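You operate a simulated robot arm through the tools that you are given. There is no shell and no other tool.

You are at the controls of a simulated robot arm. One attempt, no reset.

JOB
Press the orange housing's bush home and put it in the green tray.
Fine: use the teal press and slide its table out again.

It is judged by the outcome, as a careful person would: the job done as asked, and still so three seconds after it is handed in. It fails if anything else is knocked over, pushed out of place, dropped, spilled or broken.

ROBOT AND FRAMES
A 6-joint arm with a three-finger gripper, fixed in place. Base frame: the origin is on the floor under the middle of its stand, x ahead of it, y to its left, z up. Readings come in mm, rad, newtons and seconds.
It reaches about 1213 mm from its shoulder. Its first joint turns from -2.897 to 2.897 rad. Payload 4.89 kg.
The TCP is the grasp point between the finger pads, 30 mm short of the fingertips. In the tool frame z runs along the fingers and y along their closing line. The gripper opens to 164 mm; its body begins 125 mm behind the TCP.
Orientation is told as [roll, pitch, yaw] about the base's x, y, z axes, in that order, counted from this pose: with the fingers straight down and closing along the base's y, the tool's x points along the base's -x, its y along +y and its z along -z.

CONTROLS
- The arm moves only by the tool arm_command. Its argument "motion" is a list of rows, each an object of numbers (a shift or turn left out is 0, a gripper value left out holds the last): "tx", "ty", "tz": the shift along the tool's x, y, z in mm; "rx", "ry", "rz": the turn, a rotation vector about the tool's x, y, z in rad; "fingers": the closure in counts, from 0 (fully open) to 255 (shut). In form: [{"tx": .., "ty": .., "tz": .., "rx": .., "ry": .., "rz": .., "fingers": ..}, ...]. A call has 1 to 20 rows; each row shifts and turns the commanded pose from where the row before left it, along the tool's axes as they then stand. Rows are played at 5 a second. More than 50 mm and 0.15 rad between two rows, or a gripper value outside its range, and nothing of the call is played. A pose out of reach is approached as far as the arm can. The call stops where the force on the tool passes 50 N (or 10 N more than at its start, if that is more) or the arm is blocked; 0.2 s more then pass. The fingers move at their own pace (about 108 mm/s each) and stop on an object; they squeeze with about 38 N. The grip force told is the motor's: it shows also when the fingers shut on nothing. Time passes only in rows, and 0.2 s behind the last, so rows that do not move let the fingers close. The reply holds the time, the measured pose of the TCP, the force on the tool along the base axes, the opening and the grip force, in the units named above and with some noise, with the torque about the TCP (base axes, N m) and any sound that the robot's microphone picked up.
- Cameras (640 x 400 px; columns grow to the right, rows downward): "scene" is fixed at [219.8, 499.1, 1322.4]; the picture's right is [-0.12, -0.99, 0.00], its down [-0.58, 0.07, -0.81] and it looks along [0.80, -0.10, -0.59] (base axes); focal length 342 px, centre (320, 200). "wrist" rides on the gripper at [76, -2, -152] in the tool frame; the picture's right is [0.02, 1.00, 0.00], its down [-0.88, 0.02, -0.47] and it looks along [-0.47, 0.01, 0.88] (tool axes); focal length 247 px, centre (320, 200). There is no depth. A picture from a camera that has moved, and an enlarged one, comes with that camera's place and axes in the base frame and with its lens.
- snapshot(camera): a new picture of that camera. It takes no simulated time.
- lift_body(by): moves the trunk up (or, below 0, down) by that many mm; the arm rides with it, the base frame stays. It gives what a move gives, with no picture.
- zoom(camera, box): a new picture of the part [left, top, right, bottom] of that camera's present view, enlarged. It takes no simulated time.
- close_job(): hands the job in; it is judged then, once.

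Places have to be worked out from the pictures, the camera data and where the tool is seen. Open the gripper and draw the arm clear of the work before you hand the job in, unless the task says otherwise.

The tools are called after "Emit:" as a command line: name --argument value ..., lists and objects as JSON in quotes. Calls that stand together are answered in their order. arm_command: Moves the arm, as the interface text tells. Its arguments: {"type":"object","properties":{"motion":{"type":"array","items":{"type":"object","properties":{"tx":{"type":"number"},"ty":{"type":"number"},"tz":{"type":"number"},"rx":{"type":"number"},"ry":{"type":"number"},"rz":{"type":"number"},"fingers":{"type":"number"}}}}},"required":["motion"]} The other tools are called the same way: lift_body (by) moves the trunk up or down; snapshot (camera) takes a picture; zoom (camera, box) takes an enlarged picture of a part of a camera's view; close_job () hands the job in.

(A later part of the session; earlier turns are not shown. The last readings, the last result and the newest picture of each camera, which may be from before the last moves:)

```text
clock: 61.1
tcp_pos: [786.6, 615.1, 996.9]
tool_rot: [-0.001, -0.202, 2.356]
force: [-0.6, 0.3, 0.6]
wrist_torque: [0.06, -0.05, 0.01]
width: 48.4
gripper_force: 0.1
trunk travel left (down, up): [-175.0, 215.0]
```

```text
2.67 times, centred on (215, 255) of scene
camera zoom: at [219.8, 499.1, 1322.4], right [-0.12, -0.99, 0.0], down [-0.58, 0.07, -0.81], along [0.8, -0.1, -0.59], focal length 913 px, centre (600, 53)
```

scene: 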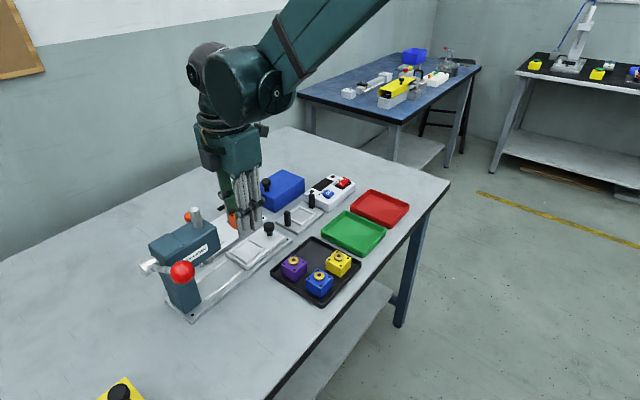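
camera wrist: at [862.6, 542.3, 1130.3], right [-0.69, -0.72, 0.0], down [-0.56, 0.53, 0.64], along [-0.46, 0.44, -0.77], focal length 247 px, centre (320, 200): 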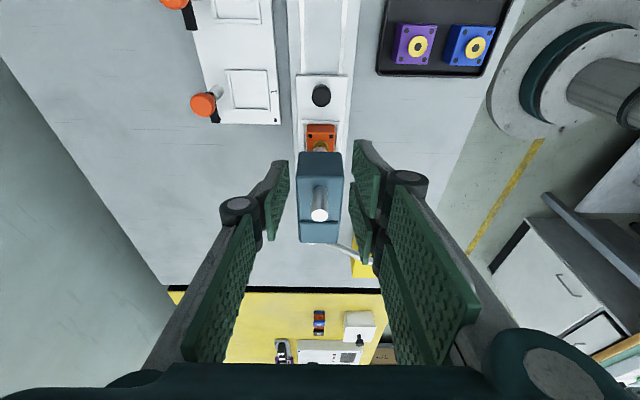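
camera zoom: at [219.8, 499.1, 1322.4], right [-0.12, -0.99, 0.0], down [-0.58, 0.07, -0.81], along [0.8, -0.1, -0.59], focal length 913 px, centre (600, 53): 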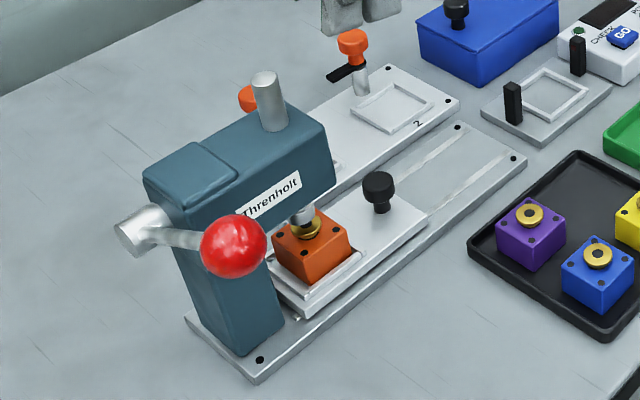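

The table stayed in. I'll take a closer look at the ram over the bush.

Emit:
zoom --camera "scene" --box '[190, 230, 250, 280]'

Emit:
zoom --camera "wrist" --box '[270, 60, 370, 260]'

```text
8.00 times, centred on (220, 255) of scene
camera zoom: at [219.8, 499.1, 1322.4], right [-0.12, -0.99, 0.0], down [-0.58, 0.07, -0.81], along [0.8, -0.1, -0.59], focal length 2739 px, centre (1120, -240)
```

zoom: 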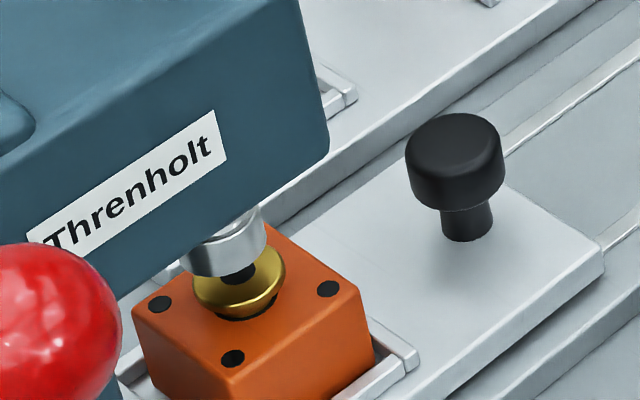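

```text
2.00 times, centred on (320, 160) of wrist
camera zoom: at [862.6, 542.3, 1130.3], right [-0.69, -0.72, 0.0], down [-0.56, 0.53, 0.64], along [-0.46, 0.44, -0.77], focal length 494 px, centre (320, 280)
```

zoom: 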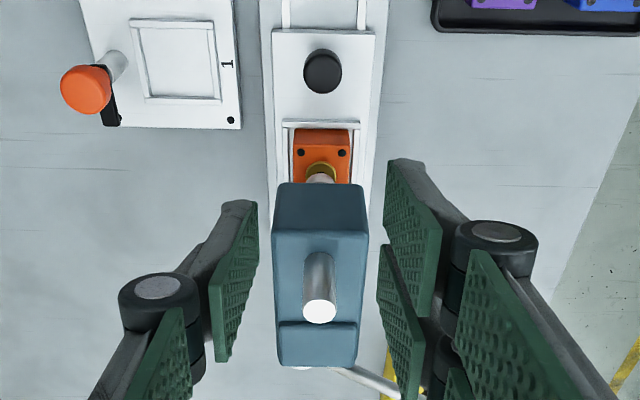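

I'd like to judge how centred the block is in the nest under the ram, so one more zoom lower down.

Emit:
zoom --camera "scene" --box '[185, 240, 265, 300]'

Emit:
zoom --camera "wrist" --box '[290, 110, 350, 160]'

```text
6.67 times, centred on (225, 270) of scene
camera zoom: at [219.8, 499.1, 1322.4], right [-0.12, -0.99, 0.0], down [-0.58, 0.07, -0.81], along [0.8, -0.1, -0.59], focal length 2282 px, centre (953, -267)
```

zoom: 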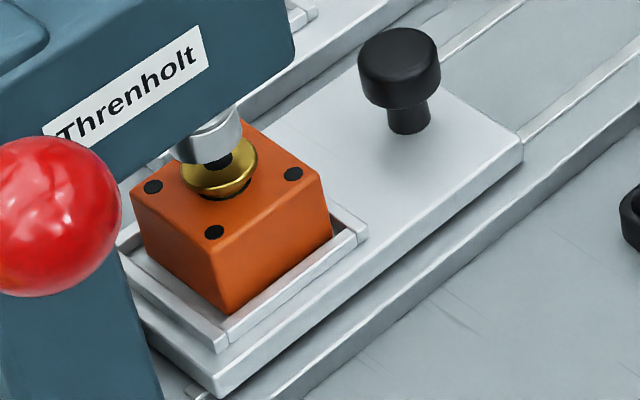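

```text
8.00 times, centred on (320, 135) of wrist
camera zoom: at [862.6, 542.3, 1130.3], right [-0.69, -0.72, 0.0], down [-0.56, 0.53, 0.64], along [-0.46, 0.44, -0.77], focal length 1976 px, centre (320, 720)
```

zoom: 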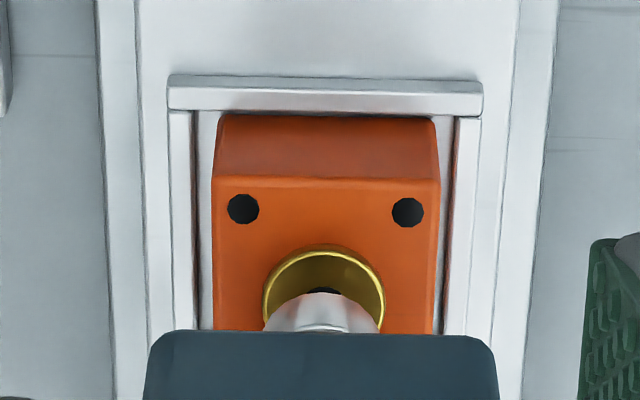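

The block is centred across and about 3–4 mm outboard of the ram axis, which is well inside the ram's face. Now the lever: ball centre is about s=−52, w=869, z=949. I'll untilt, rise, turn to yaw 45°, close the fingers and move above the ball.

Emit:
arm_command --motion '[{"ry": 0.1, "fingers": 255}, {"ry": 0.1}, {"tz": -30}, {"tz": -20}, {"rz": 0.143}, {"rz": 0.143}, {"rz": 0.143}, {"rz": 0.143}, {"rz": 0.143}, {"rz": 0.143}, {"rz": 0.143}, {"rz": 0.143}, {"rz": 0.143}, {"rz": 0.143}, {"rz": 0.141}, {}]'

Emit:
arm_command --motion '[{"tx": 24, "ty": 35}, {"tx": 24, "ty": 35}, {"tx": 24, "ty": 35}, {"tx": 24, "ty": 35}, {"tx": 25, "ty": 33}, {}]'

Emit:
snapshot --camera "wrist"

Emit:
snapshot --camera "scene"

```text
clock: 64.5
tcp_pos: [785.2, 614.7, 1044.5]
tool_rot: [0.002, 0.0, 0.783]
force: [-0.7, -0.2, 0.3]
wrist_torque: [0.0, 0.0, 0.03]
width: 0.4
gripper_force: 38.0
trunk travel left (down, up): [-175.0, 215.0]
```

```text
clock: 65.9
tcp_pos: [578.5, 652.0, 1044.4]
tool_rot: [-0.001, 0.0, 0.785]
force: [0.0, 0.6, 0.1]
wrist_torque: [0.02, -0.03, 0.0]
width: 0.0
gripper_force: 37.6
trunk travel left (down, up): [-175.0, 215.0]
```

```text
taken
camera wrist: at [526.6, 595.5, 1197.0], right [-0.72, 0.69, 0.0], down [0.61, 0.64, 0.47], along [0.33, 0.34, -0.88], focal length 247 px, centre (320, 200)
```

wrist: 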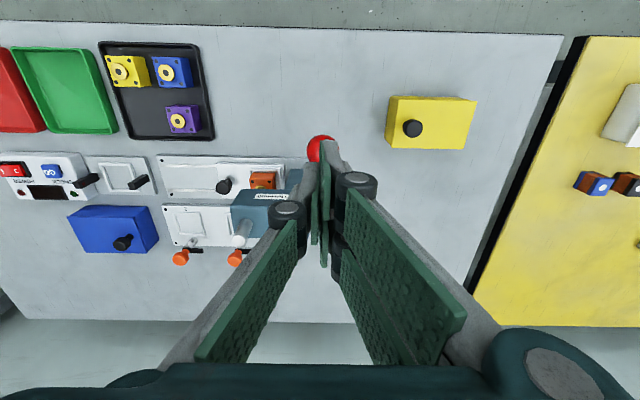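

```text
taken
```

scene: 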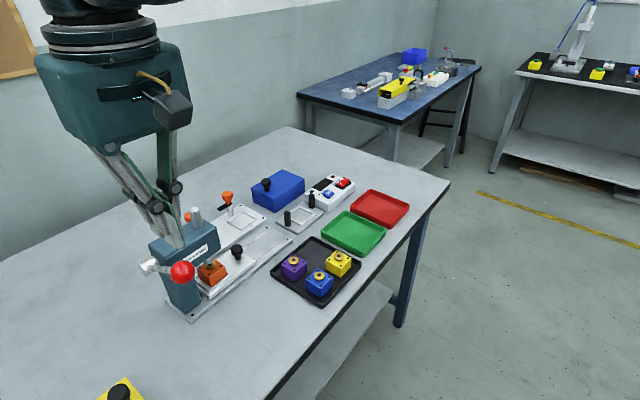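

I'll zoom on the ball under the closed fingers and on the scene view to check alignment.

Emit:
zoom --camera "wrist" --box '[260, 110, 380, 220]'

Emit:
zoom --camera "scene" --box '[120, 170, 250, 320]'

```text
3.64 times, centred on (320, 165) of wrist
camera zoom: at [526.6, 595.5, 1197.0], right [-0.72, 0.69, 0.0], down [0.61, 0.64, 0.47], along [0.33, 0.34, -0.88], focal length 898 px, centre (320, 327)
```

zoom: 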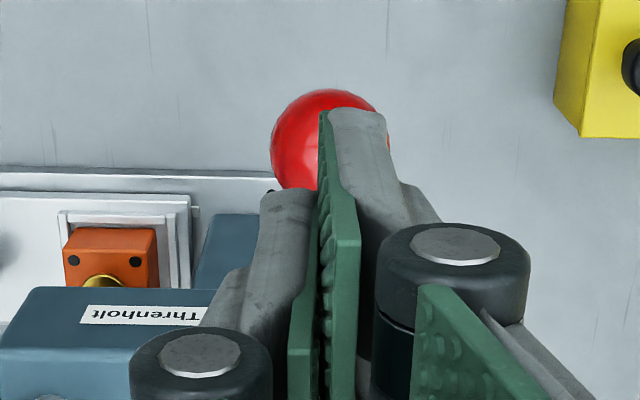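

```text
2.67 times, centred on (185, 245) of scene
camera zoom: at [219.8, 499.1, 1322.4], right [-0.12, -0.99, 0.0], down [-0.58, 0.07, -0.81], along [0.8, -0.1, -0.59], focal length 913 px, centre (680, 80)
```

zoom: 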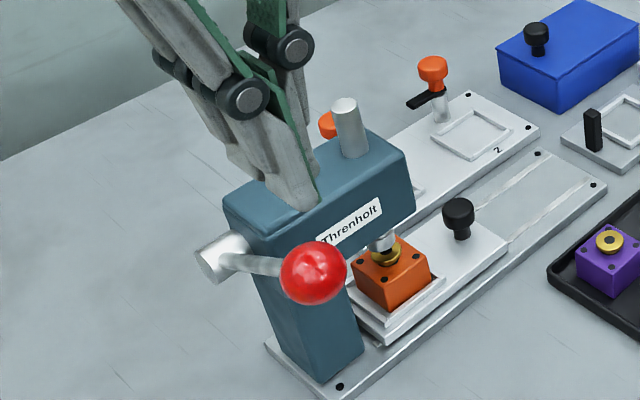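

The ball sits about 3 mm off in tool y. I'll centre over it, lower to just above, and feel for contact.

Emit:
arm_command --motion '[{"tx": 1, "ty": 3}, {"tz": 15}, {"tz": 15}, {"tz": 8}, {}]'

Emit:
zoom --camera "wrist" --box '[260, 110, 380, 220]'

Emit:
zoom --camera "scene" --box '[120, 170, 250, 320]'

```text
clock: 67.1
tcp_pos: [575.7, 653.0, 1006.6]
tool_rot: [0.001, 0.001, 0.784]
force: [0.1, 0.1, 0.6]
wrist_torque: [-0.03, 0.03, -0.01]
width: 0.0
gripper_force: 38.2
trunk travel left (down, up): [-175.0, 215.0]
```

```text
3.64 times, centred on (320, 165) of wrist
camera zoom: at [524.2, 597.9, 1159.1], right [-0.72, 0.69, 0.0], down [0.61, 0.64, 0.47], along [0.33, 0.34, -0.88], focal length 898 px, centre (320, 327)
```

zoom: 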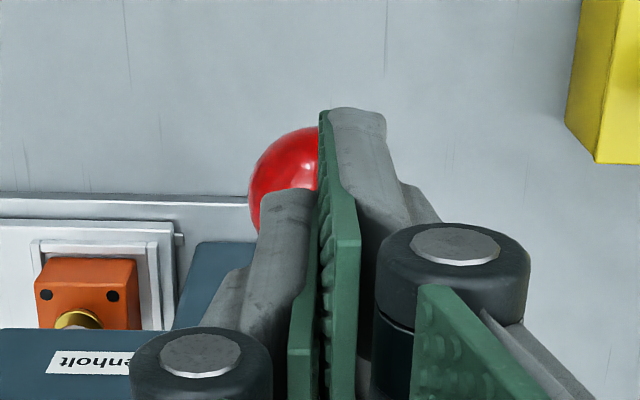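

```text
2.67 times, centred on (185, 245) of scene
camera zoom: at [219.8, 499.1, 1322.4], right [-0.12, -0.99, 0.0], down [-0.58, 0.07, -0.81], along [0.8, -0.1, -0.59], focal length 913 px, centre (680, 80)
```

zoom: 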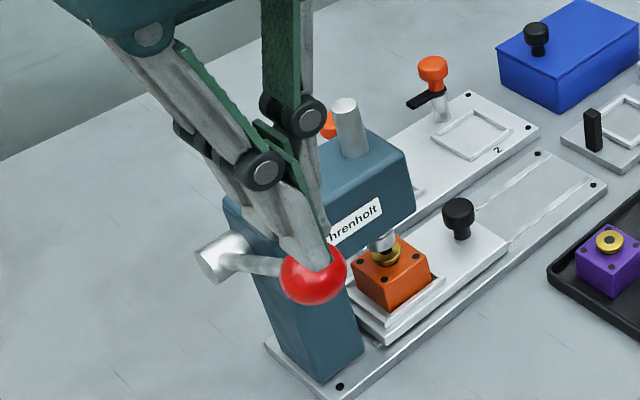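

The ball is centred under the closed tips. I'll lower in small steps to contact.

Emit:
arm_command --motion '[{"tx": 1, "tz": 3}, {"tz": 3}, {"tz": 3}, {"tz": 2}, {}]'

```text
clock: 68.3
tcp_pos: [575.6, 651.8, 993.5]
tool_rot: [0.0, 0.0, 0.785]
force: [-1.1, 0.4, 2.8]
wrist_torque: [-0.03, 0.03, -0.01]
width: 0.0
gripper_force: 37.5
trunk travel left (down, up): [-175.0, 215.0]
```

Light contact at z≈993.5. I'll start pushing down, following the arc slightly toward the base.

Emit:
arm_command --motion '[{"tx": 1, "tz": 3}, {"tx": 1, "tz": 3}, {"tx": 1.2, "tz": 3}, {"tx": 1.2, "tz": 3}, {}]'

Emit:
zoom --camera "scene" --box '[120, 170, 250, 320]'

```text
clock: 69.5
tcp_pos: [570.1, 648.8, 984.0]
tool_rot: [-0.001, 0.001, 0.785]
force: [0.7, -0.2, 1.2]
wrist_torque: [-0.01, -0.01, 0.02]
width: 0.0
gripper_force: 37.7
trunk travel left (down, up): [-175.0, 215.0]
```

```text
2.67 times, centred on (185, 245) of scene
camera zoom: at [219.8, 499.1, 1322.4], right [-0.12, -0.99, 0.0], down [-0.58, 0.07, -0.81], along [0.8, -0.1, -0.59], focal length 913 px, centre (680, 80)
```

zoom: 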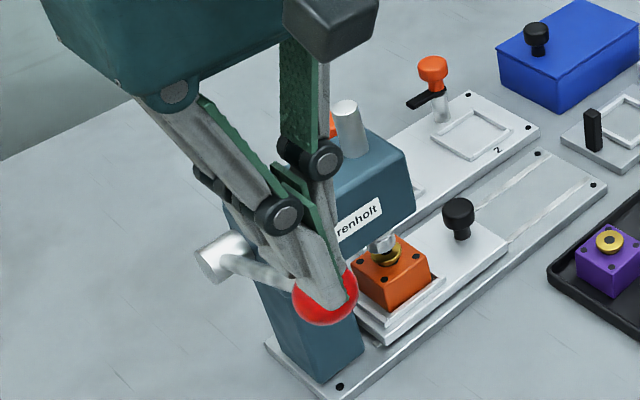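

The lever is following and the force is small. Continuing down the arc.

Emit:
arm_command --motion '[{"tx": 1.2, "tz": 4}, {"tx": 1.2, "tz": 4}, {"tx": 1, "tz": 4}, {"tx": 0.8, "tz": 4}, {"tx": 0.8, "tz": 4}]'

Emit:
zoom --camera "scene" --box '[120, 180, 250, 320]'

```text
clock: 70.7
tcp_pos: [566.4, 646.6, 963.5]
tool_rot: [0.001, 0.0, 0.786]
force: [-0.8, 0.4, 2.4]
wrist_torque: [-0.02, -0.04, 0.01]
width: 0.0
gripper_force: 37.4
trunk travel left (down, up): [-175.0, 215.0]
```

```text
2.86 times, centred on (185, 250) of scene
camera zoom: at [219.8, 499.1, 1322.4], right [-0.12, -0.99, 0.0], down [-0.58, 0.07, -0.81], along [0.8, -0.1, -0.59], focal length 978 px, centre (706, 57)
```

zoom: 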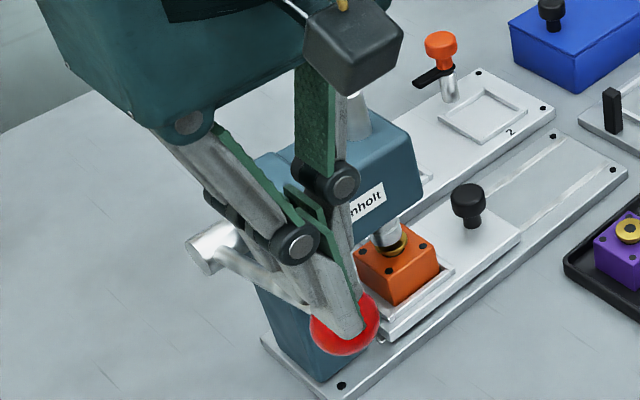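

Still following with light force, and the ram is descending toward the bush. Continuing another 20 mm.

Emit:
arm_command --motion '[{"tx": 1, "tz": 4}, {"tx": 1, "tz": 4}, {"tx": 0.8, "tz": 4}, {"tx": 0.6, "tz": 4}, {"tx": 0.5, "tz": 4}]'

Emit:
zoom --camera "scene" --box '[120, 180, 250, 320]'

```text
clock: 71.9
tcp_pos: [565.6, 642.8, 944.6]
tool_rot: [0.001, 0.0, 0.785]
force: [1.0, 0.6, 2.9]
wrist_torque: [-0.04, 0.0, 0.02]
width: 0.1
gripper_force: 37.7
trunk travel left (down, up): [-175.0, 215.0]
```

```text
2.86 times, centred on (185, 250) of scene
camera zoom: at [219.8, 499.1, 1322.4], right [-0.12, -0.99, 0.0], down [-0.58, 0.07, -0.81], along [0.8, -0.1, -0.59], focal length 978 px, centre (706, 57)
```

zoom: 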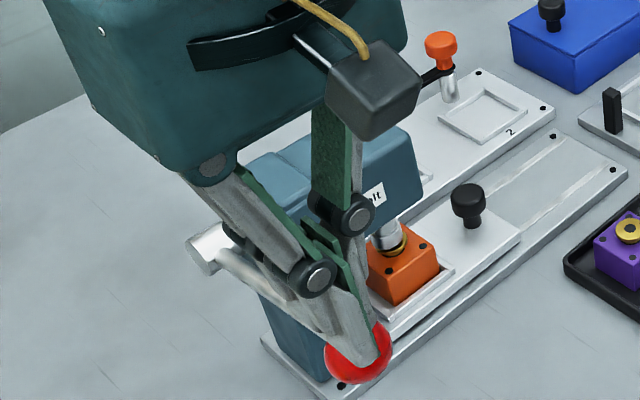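

Zooming on the ram and bush while continuing. Forces are still small, so I'll go on another 16 mm.

Emit:
arm_command --motion '[{"tx": 0.4, "tz": 4}, {"tx": 0.3, "tz": 4}, {"tx": 0.2, "tz": 4}, {"tx": 0.1, "tz": 4}]'

Emit:
zoom --camera "scene" --box '[180, 225, 250, 285]'

```text
clock: 72.9
tcp_pos: [564.3, 642.2, 928.0]
tool_rot: [-0.001, 0.001, 0.784]
force: [-0.3, 1.4, 2.4]
wrist_torque: [0.0, 0.02, -0.02]
width: 0.0
gripper_force: 37.7
trunk travel left (down, up): [-175.0, 215.0]
```

```text
6.67 times, centred on (215, 255) of scene
camera zoom: at [219.8, 499.1, 1322.4], right [-0.12, -0.99, 0.0], down [-0.58, 0.07, -0.81], along [0.8, -0.1, -0.59], focal length 2282 px, centre (1020, -167)
```

zoom: 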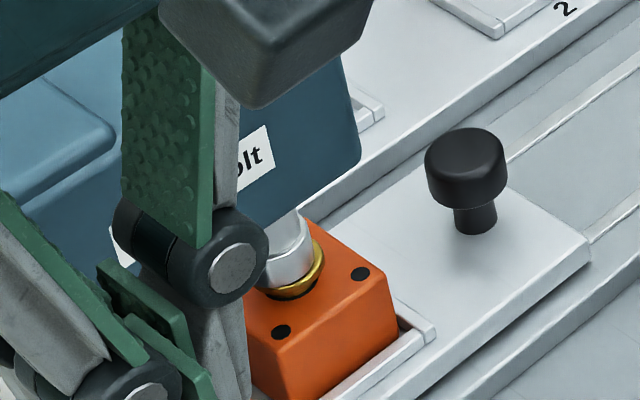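

The ram face has nearly reached the bush. I'll continue with 3 mm rows, expecting the force to rise.

Emit:
arm_command --motion '[{"tz": 3}, {"tz": 3}, {"tx": -0.1, "tz": 3}, {"tx": -0.2, "tz": 3}]'

Emit:
zoom --camera "scene" --box '[180, 225, 250, 285]'

```text
clock: 73.9
tcp_pos: [564.8, 641.5, 916.9]
tool_rot: [0.0, 0.0, 0.786]
force: [1.3, -2.0, 8.1]
wrist_torque: [-0.12, 0.0, -0.01]
width: 5.7
gripper_force: 45.3
trunk travel left (down, up): [-175.0, 215.0]
```

```text
6.67 times, centred on (215, 255) of scene
camera zoom: at [219.8, 499.1, 1322.4], right [-0.12, -0.99, 0.0], down [-0.58, 0.07, -0.81], along [0.8, -0.1, -0.59], focal length 2282 px, centre (1020, -167)
```

zoom: 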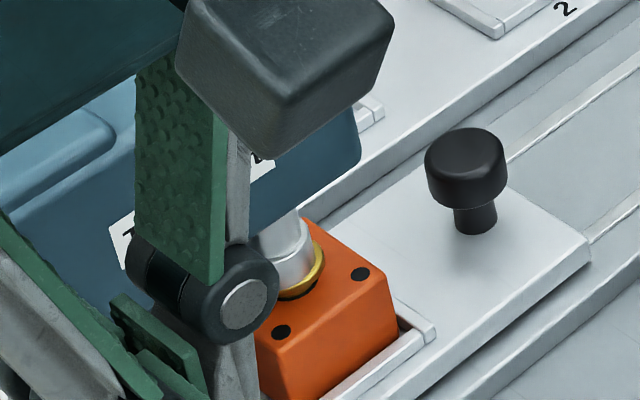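

Width rose to 5.7 mm: the ball is wedging between the closed tips. I'll back up, shift so the ball sits under the two-finger side only, and push again.

Emit:
arm_command --motion '[{"tz": -4}, {"tz": -6}, {}]'

Emit:
zoom --camera "scene" --box '[130, 200, 260, 330]'

Emit:
zoom --camera "wrist" --box '[220, 100, 420, 260]'

```text
clock: 74.7
tcp_pos: [564.0, 641.4, 925.5]
tool_rot: [-0.001, 0.0, 0.786]
force: [-1.2, -0.1, 1.6]
wrist_torque: [-0.03, 0.06, 0.01]
width: 0.1
gripper_force: 45.2
trunk travel left (down, up): [-175.0, 215.0]
```

```text
3.08 times, centred on (195, 265) of scene
camera zoom: at [219.8, 499.1, 1322.4], right [-0.12, -0.99, 0.0], down [-0.58, 0.07, -0.81], along [0.8, -0.1, -0.59], focal length 1054 px, centre (705, 0)
```

zoom: 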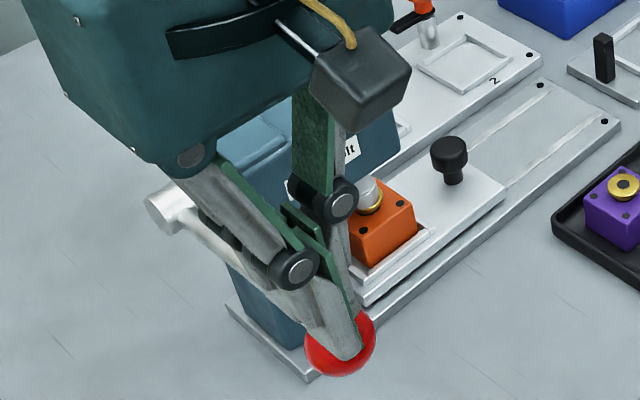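

```text
2.50 times, centred on (320, 180) of wrist
camera zoom: at [511.5, 586.2, 1077.8], right [-0.72, 0.69, 0.0], down [0.61, 0.64, 0.47], along [0.33, 0.34, -0.88], focal length 617 px, centre (320, 250)
```

zoom: 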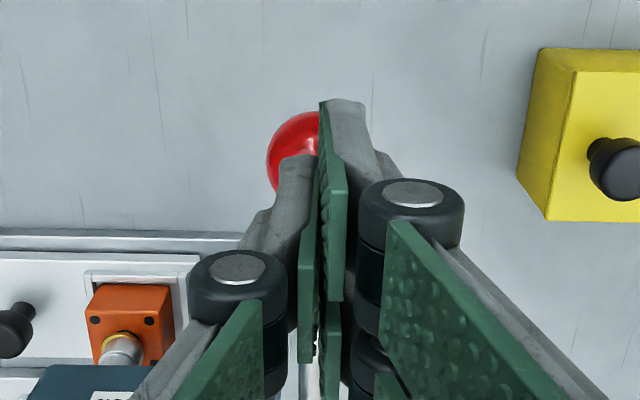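

The lever springs back with the tool, so it is self-returning. I'll shift 6.5 mm so the ball bears under the pair of fingers, then push down again.

Emit:
arm_command --motion '[{"ty": -3.5, "tx": 2}, {"ty": -3, "tx": 1.5}, {}, {"tz": 3}, {"tz": 3}, {"tz": 2}, {}]'

Emit:
zoom --camera "wrist" --box '[220, 100, 420, 260]'

Emit:
zoom --camera "scene" --box '[130, 200, 260, 330]'

```text
clock: 76.3
tcp_pos: [566.3, 634.6, 917.6]
tool_rot: [-0.001, -0.001, 0.784]
force: [0.9, -2.9, 6.5]
wrist_torque: [-0.11, 0.02, 0.05]
width: 0.0
gripper_force: 45.0
trunk travel left (down, up): [-175.0, 215.0]
```

```text
2.50 times, centred on (320, 180) of wrist
camera zoom: at [513.8, 579.6, 1069.9], right [-0.72, 0.69, 0.0], down [0.61, 0.64, 0.47], along [0.33, 0.34, -0.88], focal length 617 px, centre (320, 250)
```

zoom: 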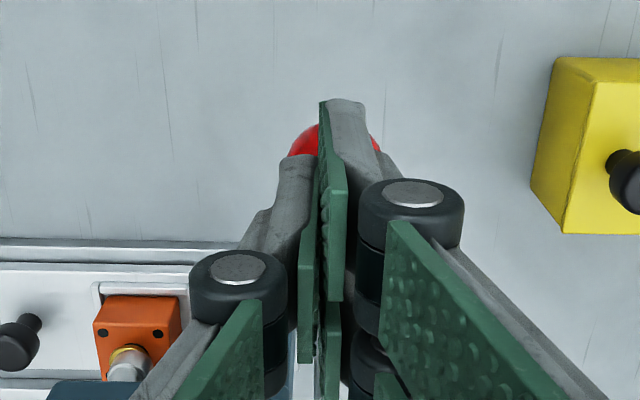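

```text
3.08 times, centred on (195, 265) of scene
camera zoom: at [219.8, 499.1, 1322.4], right [-0.12, -0.99, 0.0], down [-0.58, 0.07, -0.81], along [0.8, -0.1, -0.59], focal length 1054 px, centre (705, 0)
```

zoom: 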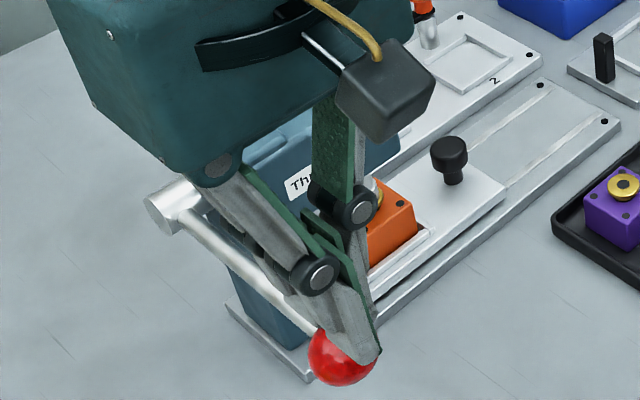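

The ball now bears under the finger pair, width is 0 and force about 7 N. I'll keep pushing down in small rows.

Emit:
arm_command --motion '[{"tz": 2}, {"tz": 2}, {"tz": 2}, {"tx": -0.2, "tz": 2}, {}]'

Emit:
zoom --camera "wrist" --box '[220, 100, 420, 260]'

```text
clock: 77.5
tcp_pos: [566.0, 635.2, 909.9]
tool_rot: [-0.001, 0.001, 0.785]
force: [-8.1, -1.2, 12.2]
wrist_torque: [-0.02, 0.29, 0.04]
width: 0.0
gripper_force: 45.4
trunk travel left (down, up): [-175.0, 215.0]
```

```text
2.50 times, centred on (320, 180) of wrist
camera zoom: at [514.0, 579.4, 1062.0], right [-0.72, 0.69, 0.0], down [0.61, 0.64, 0.47], along [0.33, 0.34, -0.88], focal length 617 px, centre (320, 250)
```

zoom: 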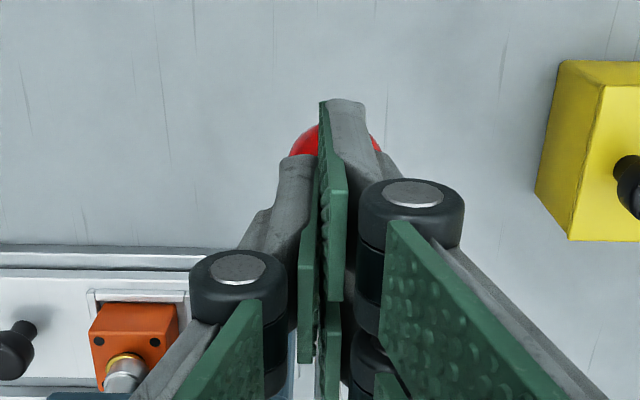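

Force is rising gradually (12 N), consistent with the bush going in. Continuing.

Emit:
arm_command --motion '[{"tz": 2}, {"tx": -0.2, "tz": 2}, {"tx": -0.3, "tz": 2}, {"tx": -0.3, "tz": 2}, {"tx": -0.3, "tz": 2}]'

Emit:
zoom --camera "scene" --box '[130, 200, 260, 330]'

Emit:
zoom --camera "wrist" --box '[220, 100, 420, 260]'

```text
clock: 78.7
tcp_pos: [567.1, 635.6, 900.3]
tool_rot: [0.0, -0.003, 0.786]
force: [-1.3, -4.5, 11.7]
wrist_torque: [-0.1, 0.12, 0.04]
width: 0.0
gripper_force: 45.3
trunk travel left (down, up): [-175.0, 215.0]
```

```text
3.08 times, centred on (195, 265) of scene
camera zoom: at [219.8, 499.1, 1322.4], right [-0.12, -0.99, 0.0], down [-0.58, 0.07, -0.81], along [0.8, -0.1, -0.59], focal length 1054 px, centre (705, 0)
```

zoom: 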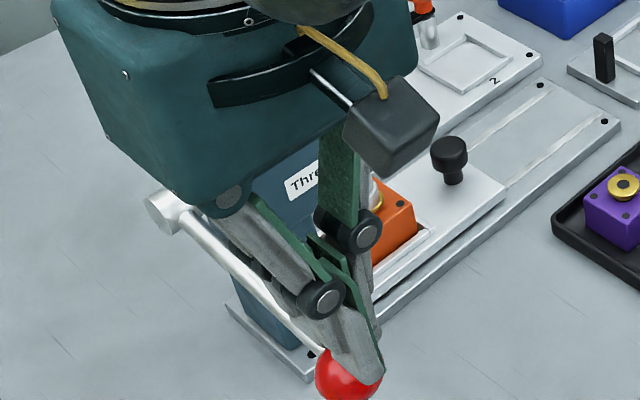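

```text
2.50 times, centred on (320, 180) of wrist
camera zoom: at [515.5, 580.9, 1051.9], right [-0.72, 0.69, 0.0], down [0.61, 0.64, 0.47], along [0.33, 0.34, -0.88], focal length 617 px, centre (320, 250)
```

zoom: 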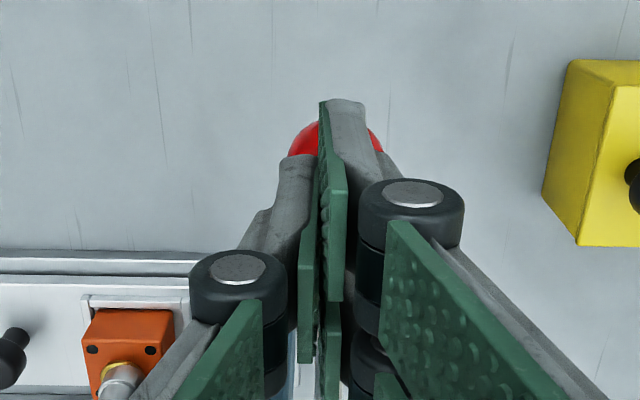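

Steady at about 12 N and the lever keeps moving. Continuing down the arc.

Emit:
arm_command --motion '[{"tx": -0.4, "tz": 2}, {"tx": -0.4, "tz": 2}, {"tx": -0.5, "tz": 2}, {"tx": -0.5, "tz": 2}, {"tx": -0.5, "tz": 2}]'

Emit:
zoom --camera "wrist" --box '[200, 180, 320, 260]'

```text
clock: 79.9
tcp_pos: [568.2, 638.7, 889.4]
tool_rot: [-0.002, 0.001, 0.785]
force: [-6.3, 0.8, 11.7]
wrist_torque: [0.04, 0.27, 0.05]
width: 0.0
gripper_force: 44.5
trunk travel left (down, up): [-175.0, 215.0]
```

```text
5.00 times, centred on (260, 220) of wrist
camera zoom: at [517.3, 582.8, 1041.5], right [-0.72, 0.69, 0.0], down [0.61, 0.64, 0.47], along [0.33, 0.34, -0.88], focal length 1235 px, centre (620, 100)
```

zoom: 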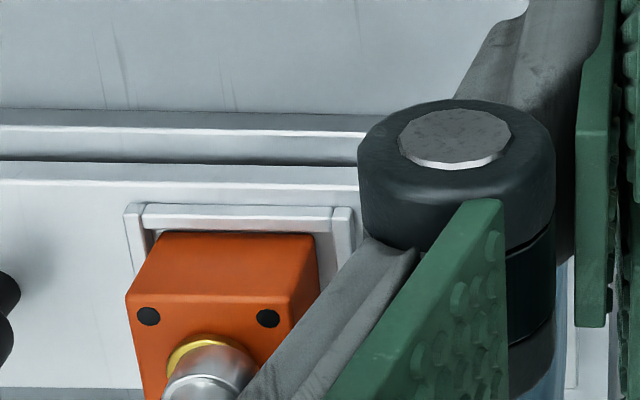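

The bush is going down under the ram. Continuing until a firm stop shows.

Emit:
arm_command --motion '[{"tx": -0.5, "tz": 2}, {"tx": -0.6, "tz": 2}, {"tx": -0.6, "tz": 2}, {"tx": -0.7, "tz": 2}, {"tx": -0.7, "tz": 2}]'

Emit:
zoom --camera "wrist" --box '[200, 180, 320, 260]'

```text
clock: 81.1
tcp_pos: [570.9, 639.3, 879.8]
tool_rot: [-0.001, -0.002, 0.786]
force: [-2.9, 0.7, 11.9]
wrist_torque: [0.01, 0.2, 0.01]
width: 0.0
gripper_force: 44.8
trunk travel left (down, up): [-175.0, 215.0]
```

```text
5.00 times, centred on (260, 220) of wrist
camera zoom: at [519.9, 584.0, 1032.4], right [-0.72, 0.69, 0.0], down [0.61, 0.64, 0.47], along [0.33, 0.34, -0.88], focal length 1235 px, centre (620, 100)
```

zoom: 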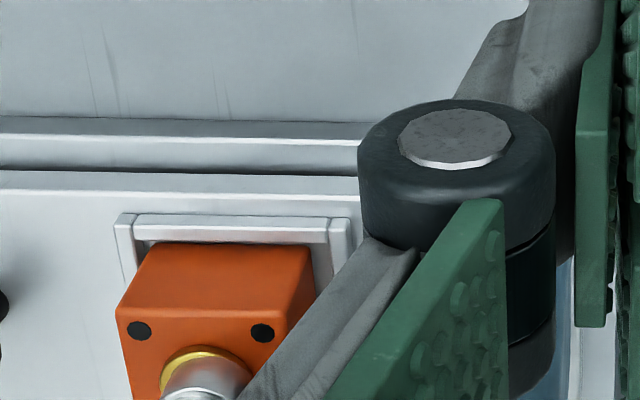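

Continuing: force is steady near 12 N, no stop yet.

Emit:
arm_command --motion '[{"tx": -0.7, "tz": 2}, {"tx": -0.7, "tz": 2}, {"tx": -0.8, "tz": 2}, {"tx": -0.8, "tz": 2}, {"tx": -0.9, "tz": 2}]'

Emit:
zoom --camera "wrist" --box '[200, 180, 320, 260]'

Emit:
zoom --camera "scene" --box '[130, 200, 260, 330]'

```text
clock: 82.3
tcp_pos: [573.9, 643.1, 869.9]
tool_rot: [-0.001, -0.001, 0.785]
force: [-9.1, -2.6, 20.8]
wrist_torque: [0.35, 0.06, 0.16]
width: 0.1
gripper_force: 44.3
trunk travel left (down, up): [-175.0, 215.0]
```

```text
5.00 times, centred on (260, 220) of wrist
camera zoom: at [522.2, 587.6, 1022.4], right [-0.72, 0.69, 0.0], down [0.61, 0.64, 0.47], along [0.33, 0.34, -0.88], focal length 1235 px, centre (620, 100)
```

zoom: 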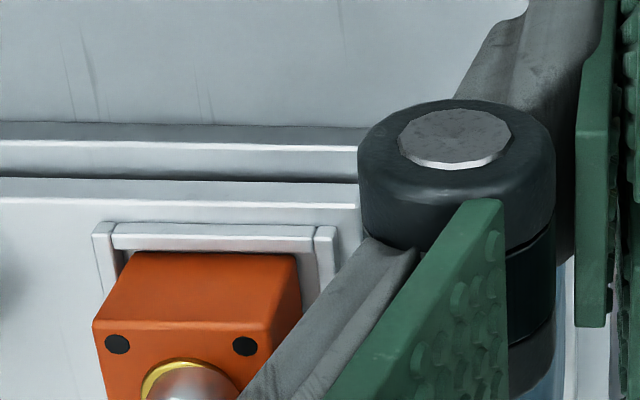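

```text
3.08 times, centred on (195, 265) of scene
camera zoom: at [219.8, 499.1, 1322.4], right [-0.12, -0.99, 0.0], down [-0.58, 0.07, -0.81], along [0.8, -0.1, -0.59], focal length 1054 px, centre (705, 0)
```

zoom: 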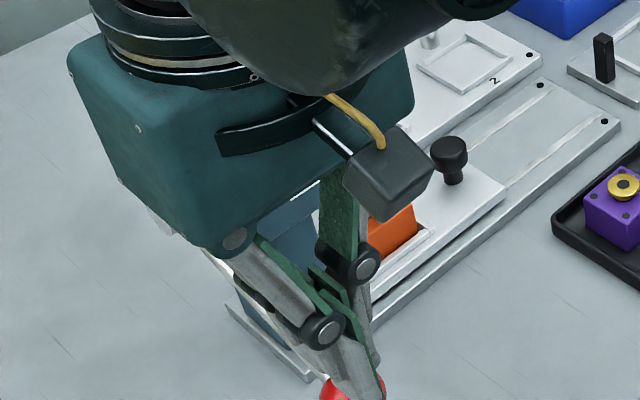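

Force rose to 21 N with a torque change; the lower lever rod is likely touching the rear fingertip as it tilts. I'll back off a little, shift outward so only the ball is under the tip, then press on.

Emit:
arm_command --motion '[{"tz": -3}, {"tx": 5}, {"tx": 5}, {"tx": 4}, {"tz": 2}, {}]'

Emit:
zoom --camera "wrist" --box '[220, 80, 420, 260]'

Emit:
zoom --camera "scene" --box '[130, 230, 260, 360]'

```text
clock: 83.7
tcp_pos: [563.8, 633.5, 870.5]
tool_rot: [-0.001, -0.002, 0.786]
force: [0.6, 3.9, 12.4]
wrist_torque: [0.23, -0.05, 0.0]
width: 0.0
gripper_force: 44.9
trunk travel left (down, up): [-175.0, 215.0]
```

```text
2.22 times, centred on (320, 170) of wrist
camera zoom: at [511.9, 577.8, 1022.6], right [-0.72, 0.69, 0.0], down [0.61, 0.64, 0.47], along [0.33, 0.34, -0.88], focal length 549 px, centre (320, 267)
```

zoom: 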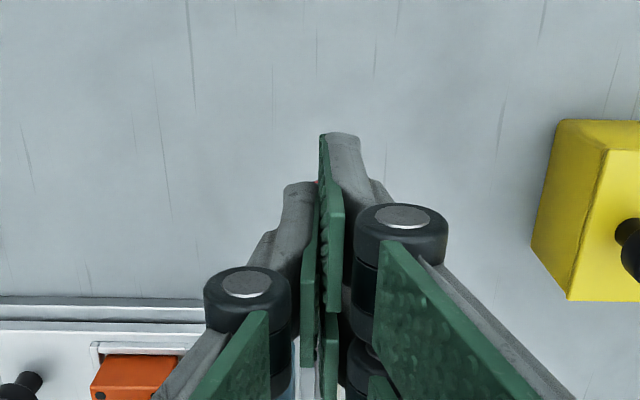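

```text
3.08 times, centred on (195, 295) of scene
camera zoom: at [219.8, 499.1, 1322.4], right [-0.12, -0.99, 0.0], down [-0.58, 0.07, -0.81], along [0.8, -0.1, -0.59], focal length 1054 px, centre (705, -92)
```

zoom: 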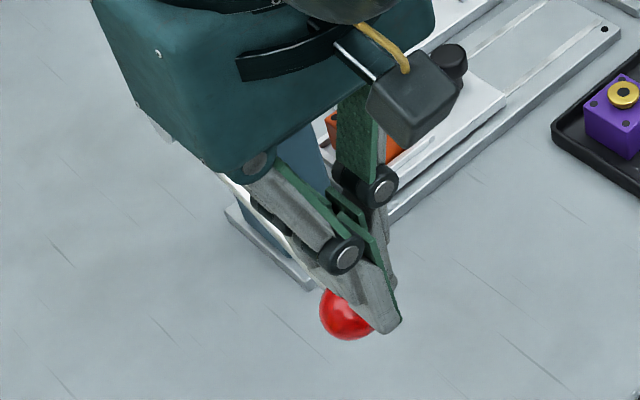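

The ball is now cleanly under the rear tip with 12 N. Continuing to press down along the arc.

Emit:
arm_command --motion '[{"tx": -0.7, "tz": 2}, {"tx": -0.8, "tz": 2}, {"tx": -0.8, "tz": 2}, {"tx": -0.9, "tz": 2}, {"tx": -0.9, "tz": 2}]'

Emit:
zoom --camera "scene" --box '[130, 230, 260, 360]'

```text
clock: 84.3
tcp_pos: [563.9, 633.5, 868.6]
tool_rot: [0.001, -0.001, 0.787]
force: [-6.3, -3.3, 41.2]
wrist_torque: [0.3, 0.02, 0.04]
width: 0.1
gripper_force: 45.1
trunk travel left (down, up): [-175.0, 215.0]
stopped in row 2: the force on the tool passed its limit at 56 N (the readings are from after the stop); the commanded pose is now the measured one
```

```text
3.08 times, centred on (195, 295) of scene
camera zoom: at [219.8, 499.1, 1322.4], right [-0.12, -0.99, 0.0], down [-0.58, 0.07, -0.81], along [0.8, -0.1, -0.59], focal length 1054 px, centre (705, -92)
```

zoom: 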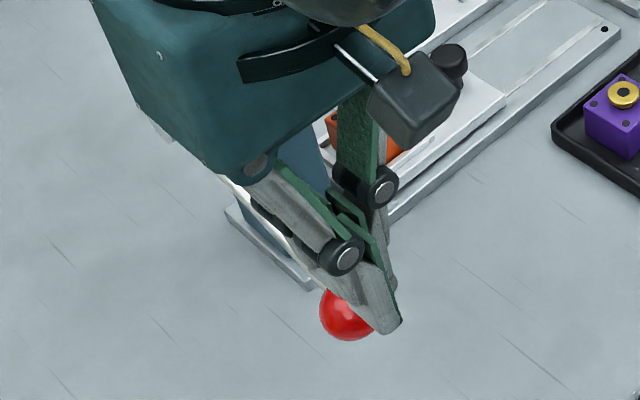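

A hard stop came at 56 N with no further travel, so the ram has bottomed at a lever angle of about −21°. I'll raise slowly so the sprung lever follows the fingers back up.

Emit:
arm_command --motion '[{}, {"tz": -3}, {"tz": -6}, {"tz": -8}, {"tz": -8}, {"tz": -8}, {"tz": -8}, {"tz": -8}, {"tz": -8}, {"tz": -8}]'

Emit:
zoom --camera "scene" --box '[130, 200, 260, 330]'

```text
clock: 86.5
tcp_pos: [565.0, 634.2, 931.5]
tool_rot: [0.002, 0.001, 0.786]
force: [-1.0, -0.8, 2.7]
wrist_torque: [0.0, 0.04, 0.02]
width: 0.1
gripper_force: 45.4
trunk travel left (down, up): [-175.0, 215.0]
```

```text
3.08 times, centred on (195, 265) of scene
camera zoom: at [219.8, 499.1, 1322.4], right [-0.12, -0.99, 0.0], down [-0.58, 0.07, -0.81], along [0.8, -0.1, -0.59], focal length 1054 px, centre (705, 0)
```

zoom: 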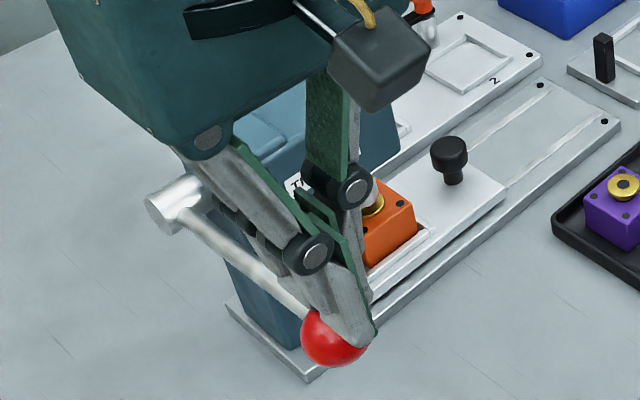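

The lever is following. I'll continue up until it is back at its rest position and the tool is clear.

Emit:
arm_command --motion '[{"tz": -8, "tx": -1.5}, {"tz": -8, "tx": -1.5}, {"tz": -8, "tx": -2}, {"tz": -8, "tx": -2}, {"tz": -8, "tx": -2}, {"tz": -8, "tx": -2}, {"tz": -8, "tx": -2}, {"tz": -10}, {"tz": -20}, {"tz": -30}, {}]'

Emit:
snapshot --camera "scene"

Emit:
zoom --camera "scene" --box '[185, 230, 265, 300]'

Emit:
zoom --camera "wrist" --box '[160, 110, 330, 230]'

```text
clock: 88.9
tcp_pos: [573.8, 644.2, 1048.7]
tool_rot: [0.0, -0.001, 0.783]
force: [-0.8, 0.4, 0.8]
wrist_torque: [0.0, 0.0, 0.01]
width: 0.0
gripper_force: 44.8
trunk travel left (down, up): [-175.0, 215.0]
```

```text
taken
```

scene: 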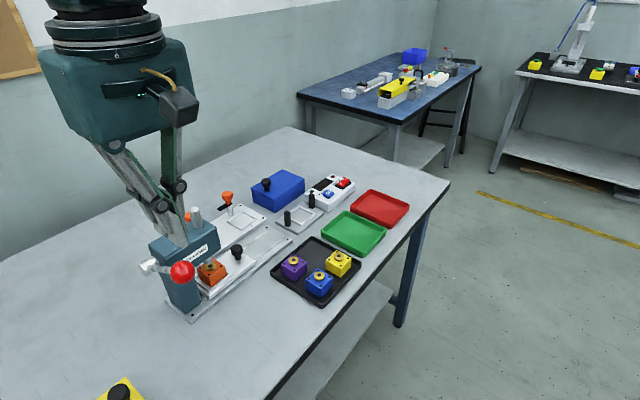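

```text
5.71 times, centred on (225, 265) of scene
camera zoom: at [219.8, 499.1, 1322.4], right [-0.12, -0.99, 0.0], down [-0.58, 0.07, -0.81], along [0.8, -0.1, -0.59], focal length 1956 px, centre (863, -171)
```

zoom: 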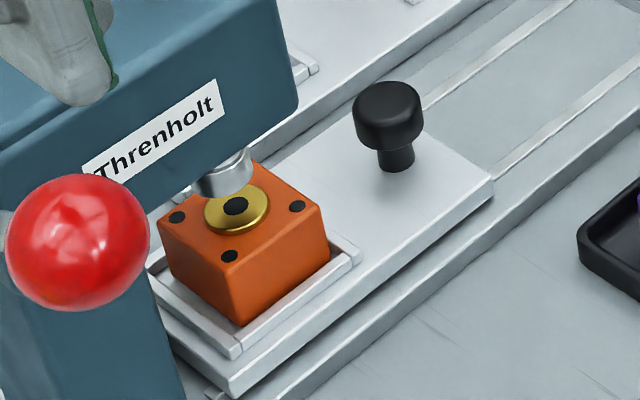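

```text
3.33 times, centred on (245, 170) of wrist
camera zoom: at [523.2, 589.1, 1200.9], right [-0.72, 0.69, 0.0], down [0.61, 0.64, 0.47], along [0.33, 0.34, -0.88], focal length 823 px, centre (570, 300)
```

zoom: 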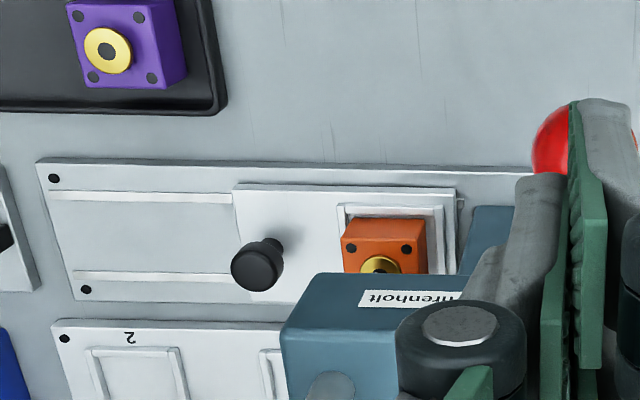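

The lever is back up and the bush flange now looks seated on the block. I'll zoom in further to confirm there's no gap.

Emit:
zoom --camera "scene" --box '[200, 245, 240, 285]'

Emit:
zoom --camera "scene" --box '[275, 240, 355, 300]'

```text
10.00 times, centred on (220, 265) of scene
camera zoom: at [219.8, 499.1, 1322.4], right [-0.12, -0.99, 0.0], down [-0.58, 0.07, -0.81], along [0.8, -0.1, -0.59], focal length 3424 px, centre (1320, -450)
```

zoom: 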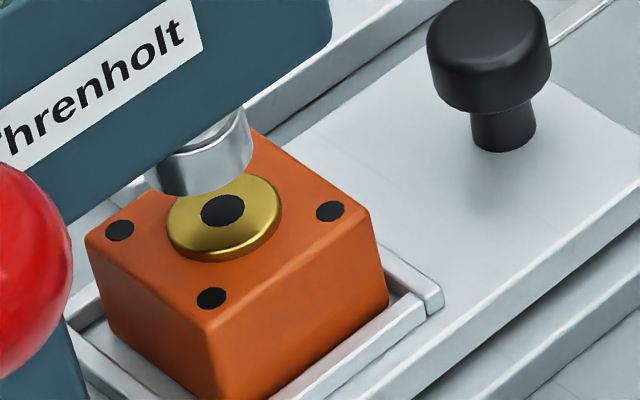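

```text
6.67 times, centred on (315, 270) of scene
camera zoom: at [219.8, 499.1, 1322.4], right [-0.12, -0.99, 0.0], down [-0.58, 0.07, -0.81], along [0.8, -0.1, -0.59], focal length 2282 px, centre (353, -267)
```

zoom: 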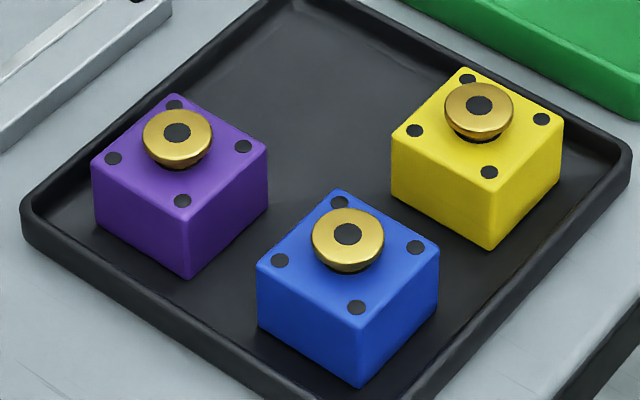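

The flange sits flat on the block with no gap, clearly different from the other three, so the bush is home. Now back to the knob: move above it, turn to yaw 135°, tilt and open.

Emit:
arm_command --motion '[{"tx": -26, "ty": -34.2}, {"tx": -26, "ty": -34.2}, {"tx": -26, "ty": -34.2}, {"tx": -26, "ty": -34.2}, {"tx": -26, "ty": -34.2}, {}]'

Emit:
arm_command --motion '[{"rz": -0.143, "fingers": 180}, {"rz": -0.143}, {"rz": -0.143}, {"rz": -0.143}, {"rz": -0.143}, {"rz": -0.143}, {"rz": -0.143}, {"rz": -0.143}, {"rz": -0.143}, {"rz": -0.143}, {"rz": -0.143}, {"ry": -0.1}, {"ry": -0.1}, {}]'

Emit:
snapshot --camera "wrist"

Emit:
zoom --camera "wrist" --box '[260, 40, 380, 200]'

```text
clock: 90.3
tcp_pos: [785.2, 614.4, 1048.6]
tool_rot: [-0.002, -0.001, 0.785]
force: [0.4, -0.2, -1.0]
wrist_torque: [0.0, 0.07, 0.0]
width: 0.0
gripper_force: 45.2
trunk travel left (down, up): [-175.0, 215.0]
```

```text
clock: 93.3
tcp_pos: [787.3, 613.3, 1046.9]
tool_rot: [-0.001, -0.2, 2.358]
force: [0.1, -0.4, -0.8]
wrist_torque: [0.06, 0.06, 0.0]
width: 48.1
gripper_force: 0.0
trunk travel left (down, up): [-175.0, 215.0]
```

```text
taken
camera wrist: at [863.9, 540.5, 1181.2], right [-0.69, -0.72, 0.0], down [-0.56, 0.53, 0.64], along [-0.46, 0.44, -0.77], focal length 247 px, centre (320, 200)
```

wrist: 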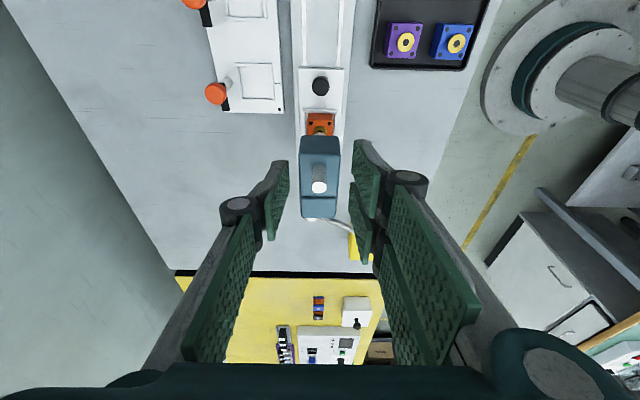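

```text
2.50 times, centred on (320, 120) of wrist
camera zoom: at [863.9, 540.5, 1181.2], right [-0.69, -0.72, 0.0], down [-0.56, 0.53, 0.64], along [-0.46, 0.44, -0.77], focal length 617 px, centre (320, 400)
```

zoom: 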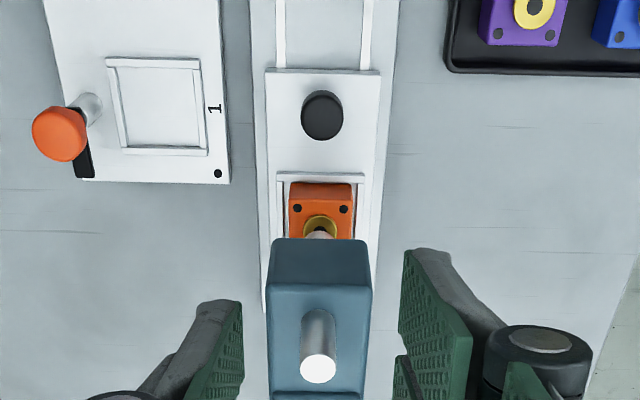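

The knob is within 1 mm of the tool axis. I'll descend straight down to z≈860 and re-check before straddling it.

Emit:
arm_command --motion '[{"tx": 8, "tz": 39.2}, {"tx": 8, "tz": 39.2}, {"tx": 8, "tz": 39.2}, {"tx": 8, "tz": 39.2}, {"tx": 5.2, "tz": 25.5}, {}]'

Emit:
zoom --camera "wrist" --box '[240, 90, 400, 270]'

```text
clock: 94.7
tcp_pos: [784.7, 614.8, 862.3]
tool_rot: [0.0, -0.201, 2.36]
force: [0.3, -0.8, -0.5]
wrist_torque: [-0.02, 0.04, -0.01]
width: 48.1
gripper_force: 0.1
trunk travel left (down, up): [-175.0, 215.0]
```

```text
2.22 times, centred on (320, 180) of wrist
camera zoom: at [862.4, 541.8, 996.4], right [-0.69, -0.72, 0.0], down [-0.56, 0.53, 0.64], along [-0.46, 0.44, -0.77], focal length 549 px, centre (320, 244)
```

zoom: 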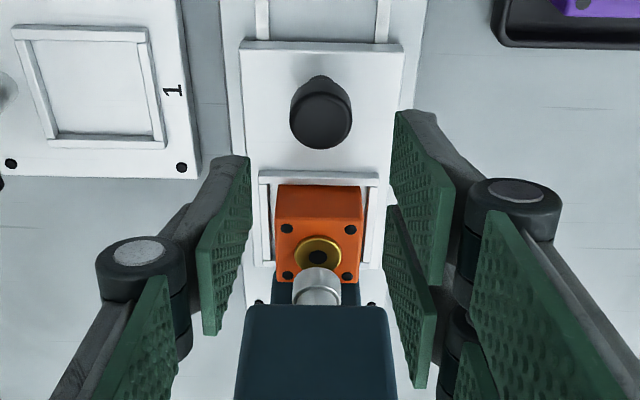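

Aligned, and this view also shows the bush flush. I'll descend to straddle the knob and close on it.

Emit:
arm_command --motion '[{"tx": 1.9, "tz": -0.4}, {"tx": 2.27, "tz": 11.17}, {"tx": 2.27, "tz": 11.17}, {"tx": 2.27, "tz": 11.17}, {"tx": 2.27, "tz": 11.17}, {"tx": 2.27, "tz": 11.17}, {}]'

Emit:
zoom --camera "wrist" --box '[240, 90, 400, 270]'

```text
clock: 96.3
tcp_pos: [788.1, 612.0, 806.3]
tool_rot: [0.001, -0.199, 2.357]
force: [0.6, 0.2, 0.2]
wrist_torque: [0.02, 0.0, 0.02]
width: 48.1
gripper_force: 0.1
trunk travel left (down, up): [-175.0, 215.0]
```

```text
2.22 times, centred on (320, 180) of wrist
camera zoom: at [865.1, 539.2, 940.3], right [-0.69, -0.72, 0.0], down [-0.56, 0.53, 0.64], along [-0.46, 0.44, -0.77], focal length 549 px, centre (320, 244)
```

zoom: 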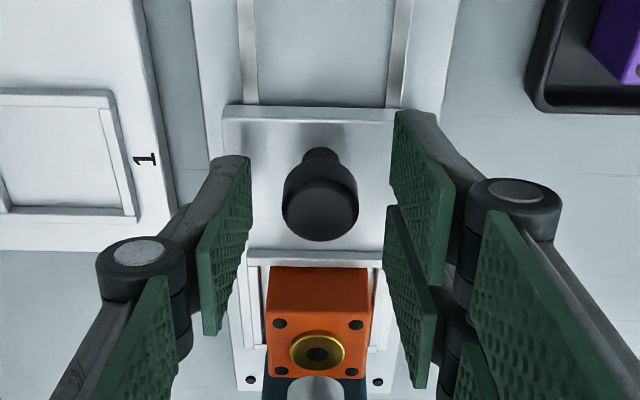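

The knob is centred, so I'll close on it.

Emit:
arm_command --motion '[{"fingers": 255}, {}, {}, {}, {}]'

```text
clock: 97.5
tcp_pos: [786.9, 611.2, 806.5]
tool_rot: [0.001, -0.2, 2.358]
force: [-2.1, -2.6, -1.9]
wrist_torque: [-0.08, 0.05, -0.17]
width: 25.0
gripper_force: 44.7
trunk travel left (down, up): [-175.0, 215.0]
```

Gripped with almost no side load. I'll slide the table outward in short strokes.

Emit:
arm_command --motion '[{"tx": 0.98, "tz": -0.2}, {"tx": 1.96, "tz": -0.4}, {"tx": 2.94, "tz": -0.6}, {"tx": 2.94, "tz": -0.6}, {"tx": 1.96, "tz": -0.4}]'

```text
clock: 98.7
tcp_pos: [794.8, 605.0, 807.3]
tool_rot: [-0.001, -0.202, 2.357]
force: [8.3, 7.7, 19.4]
wrist_torque: [0.42, -0.07, -0.16]
width: 24.9
gripper_force: 45.1
trunk travel left (down, up): [-175.0, 215.0]
```

Smooth so far; I'll trim the small vertical load and continue.

Emit:
arm_command --motion '[{"ty": -0.4, "tz": -0.6}, {"tx": 1.96, "tz": -0.4}, {"tx": 2.94, "tz": -0.6}, {"tx": 2.94, "tz": -0.6}, {"tx": 2.94, "tz": -0.6}, {"tx": 1.96, "tz": -0.4}]'

```text
clock: 100.1
tcp_pos: [805.5, 594.9, 805.3]
tool_rot: [-0.001, -0.199, 2.357]
force: [0.8, 1.5, 16.7]
wrist_torque: [0.35, 0.1, -0.18]
width: 25.1
gripper_force: 44.7
trunk travel left (down, up): [-175.0, 215.0]
```

About 25 mm out. Continuing.

Emit:
arm_command --motion '[{"tz": -0.6}, {"tx": 1.96, "tz": -0.5}, {"tx": 2.94, "tz": -0.6}, {"tx": 2.94, "tz": -0.6}, {"tx": 2.94, "tz": -0.6}, {"tx": 1.96, "tz": -0.4}]'

```text
clock: 101.5
tcp_pos: [813.8, 586.3, 806.5]
tool_rot: [-0.001, -0.2, 2.36]
force: [-6.6, -6.0, -4.8]
wrist_torque: [-0.45, -0.15, -0.12]
width: 24.7
gripper_force: 44.9
trunk travel left (down, up): [-175.0, 215.0]
```

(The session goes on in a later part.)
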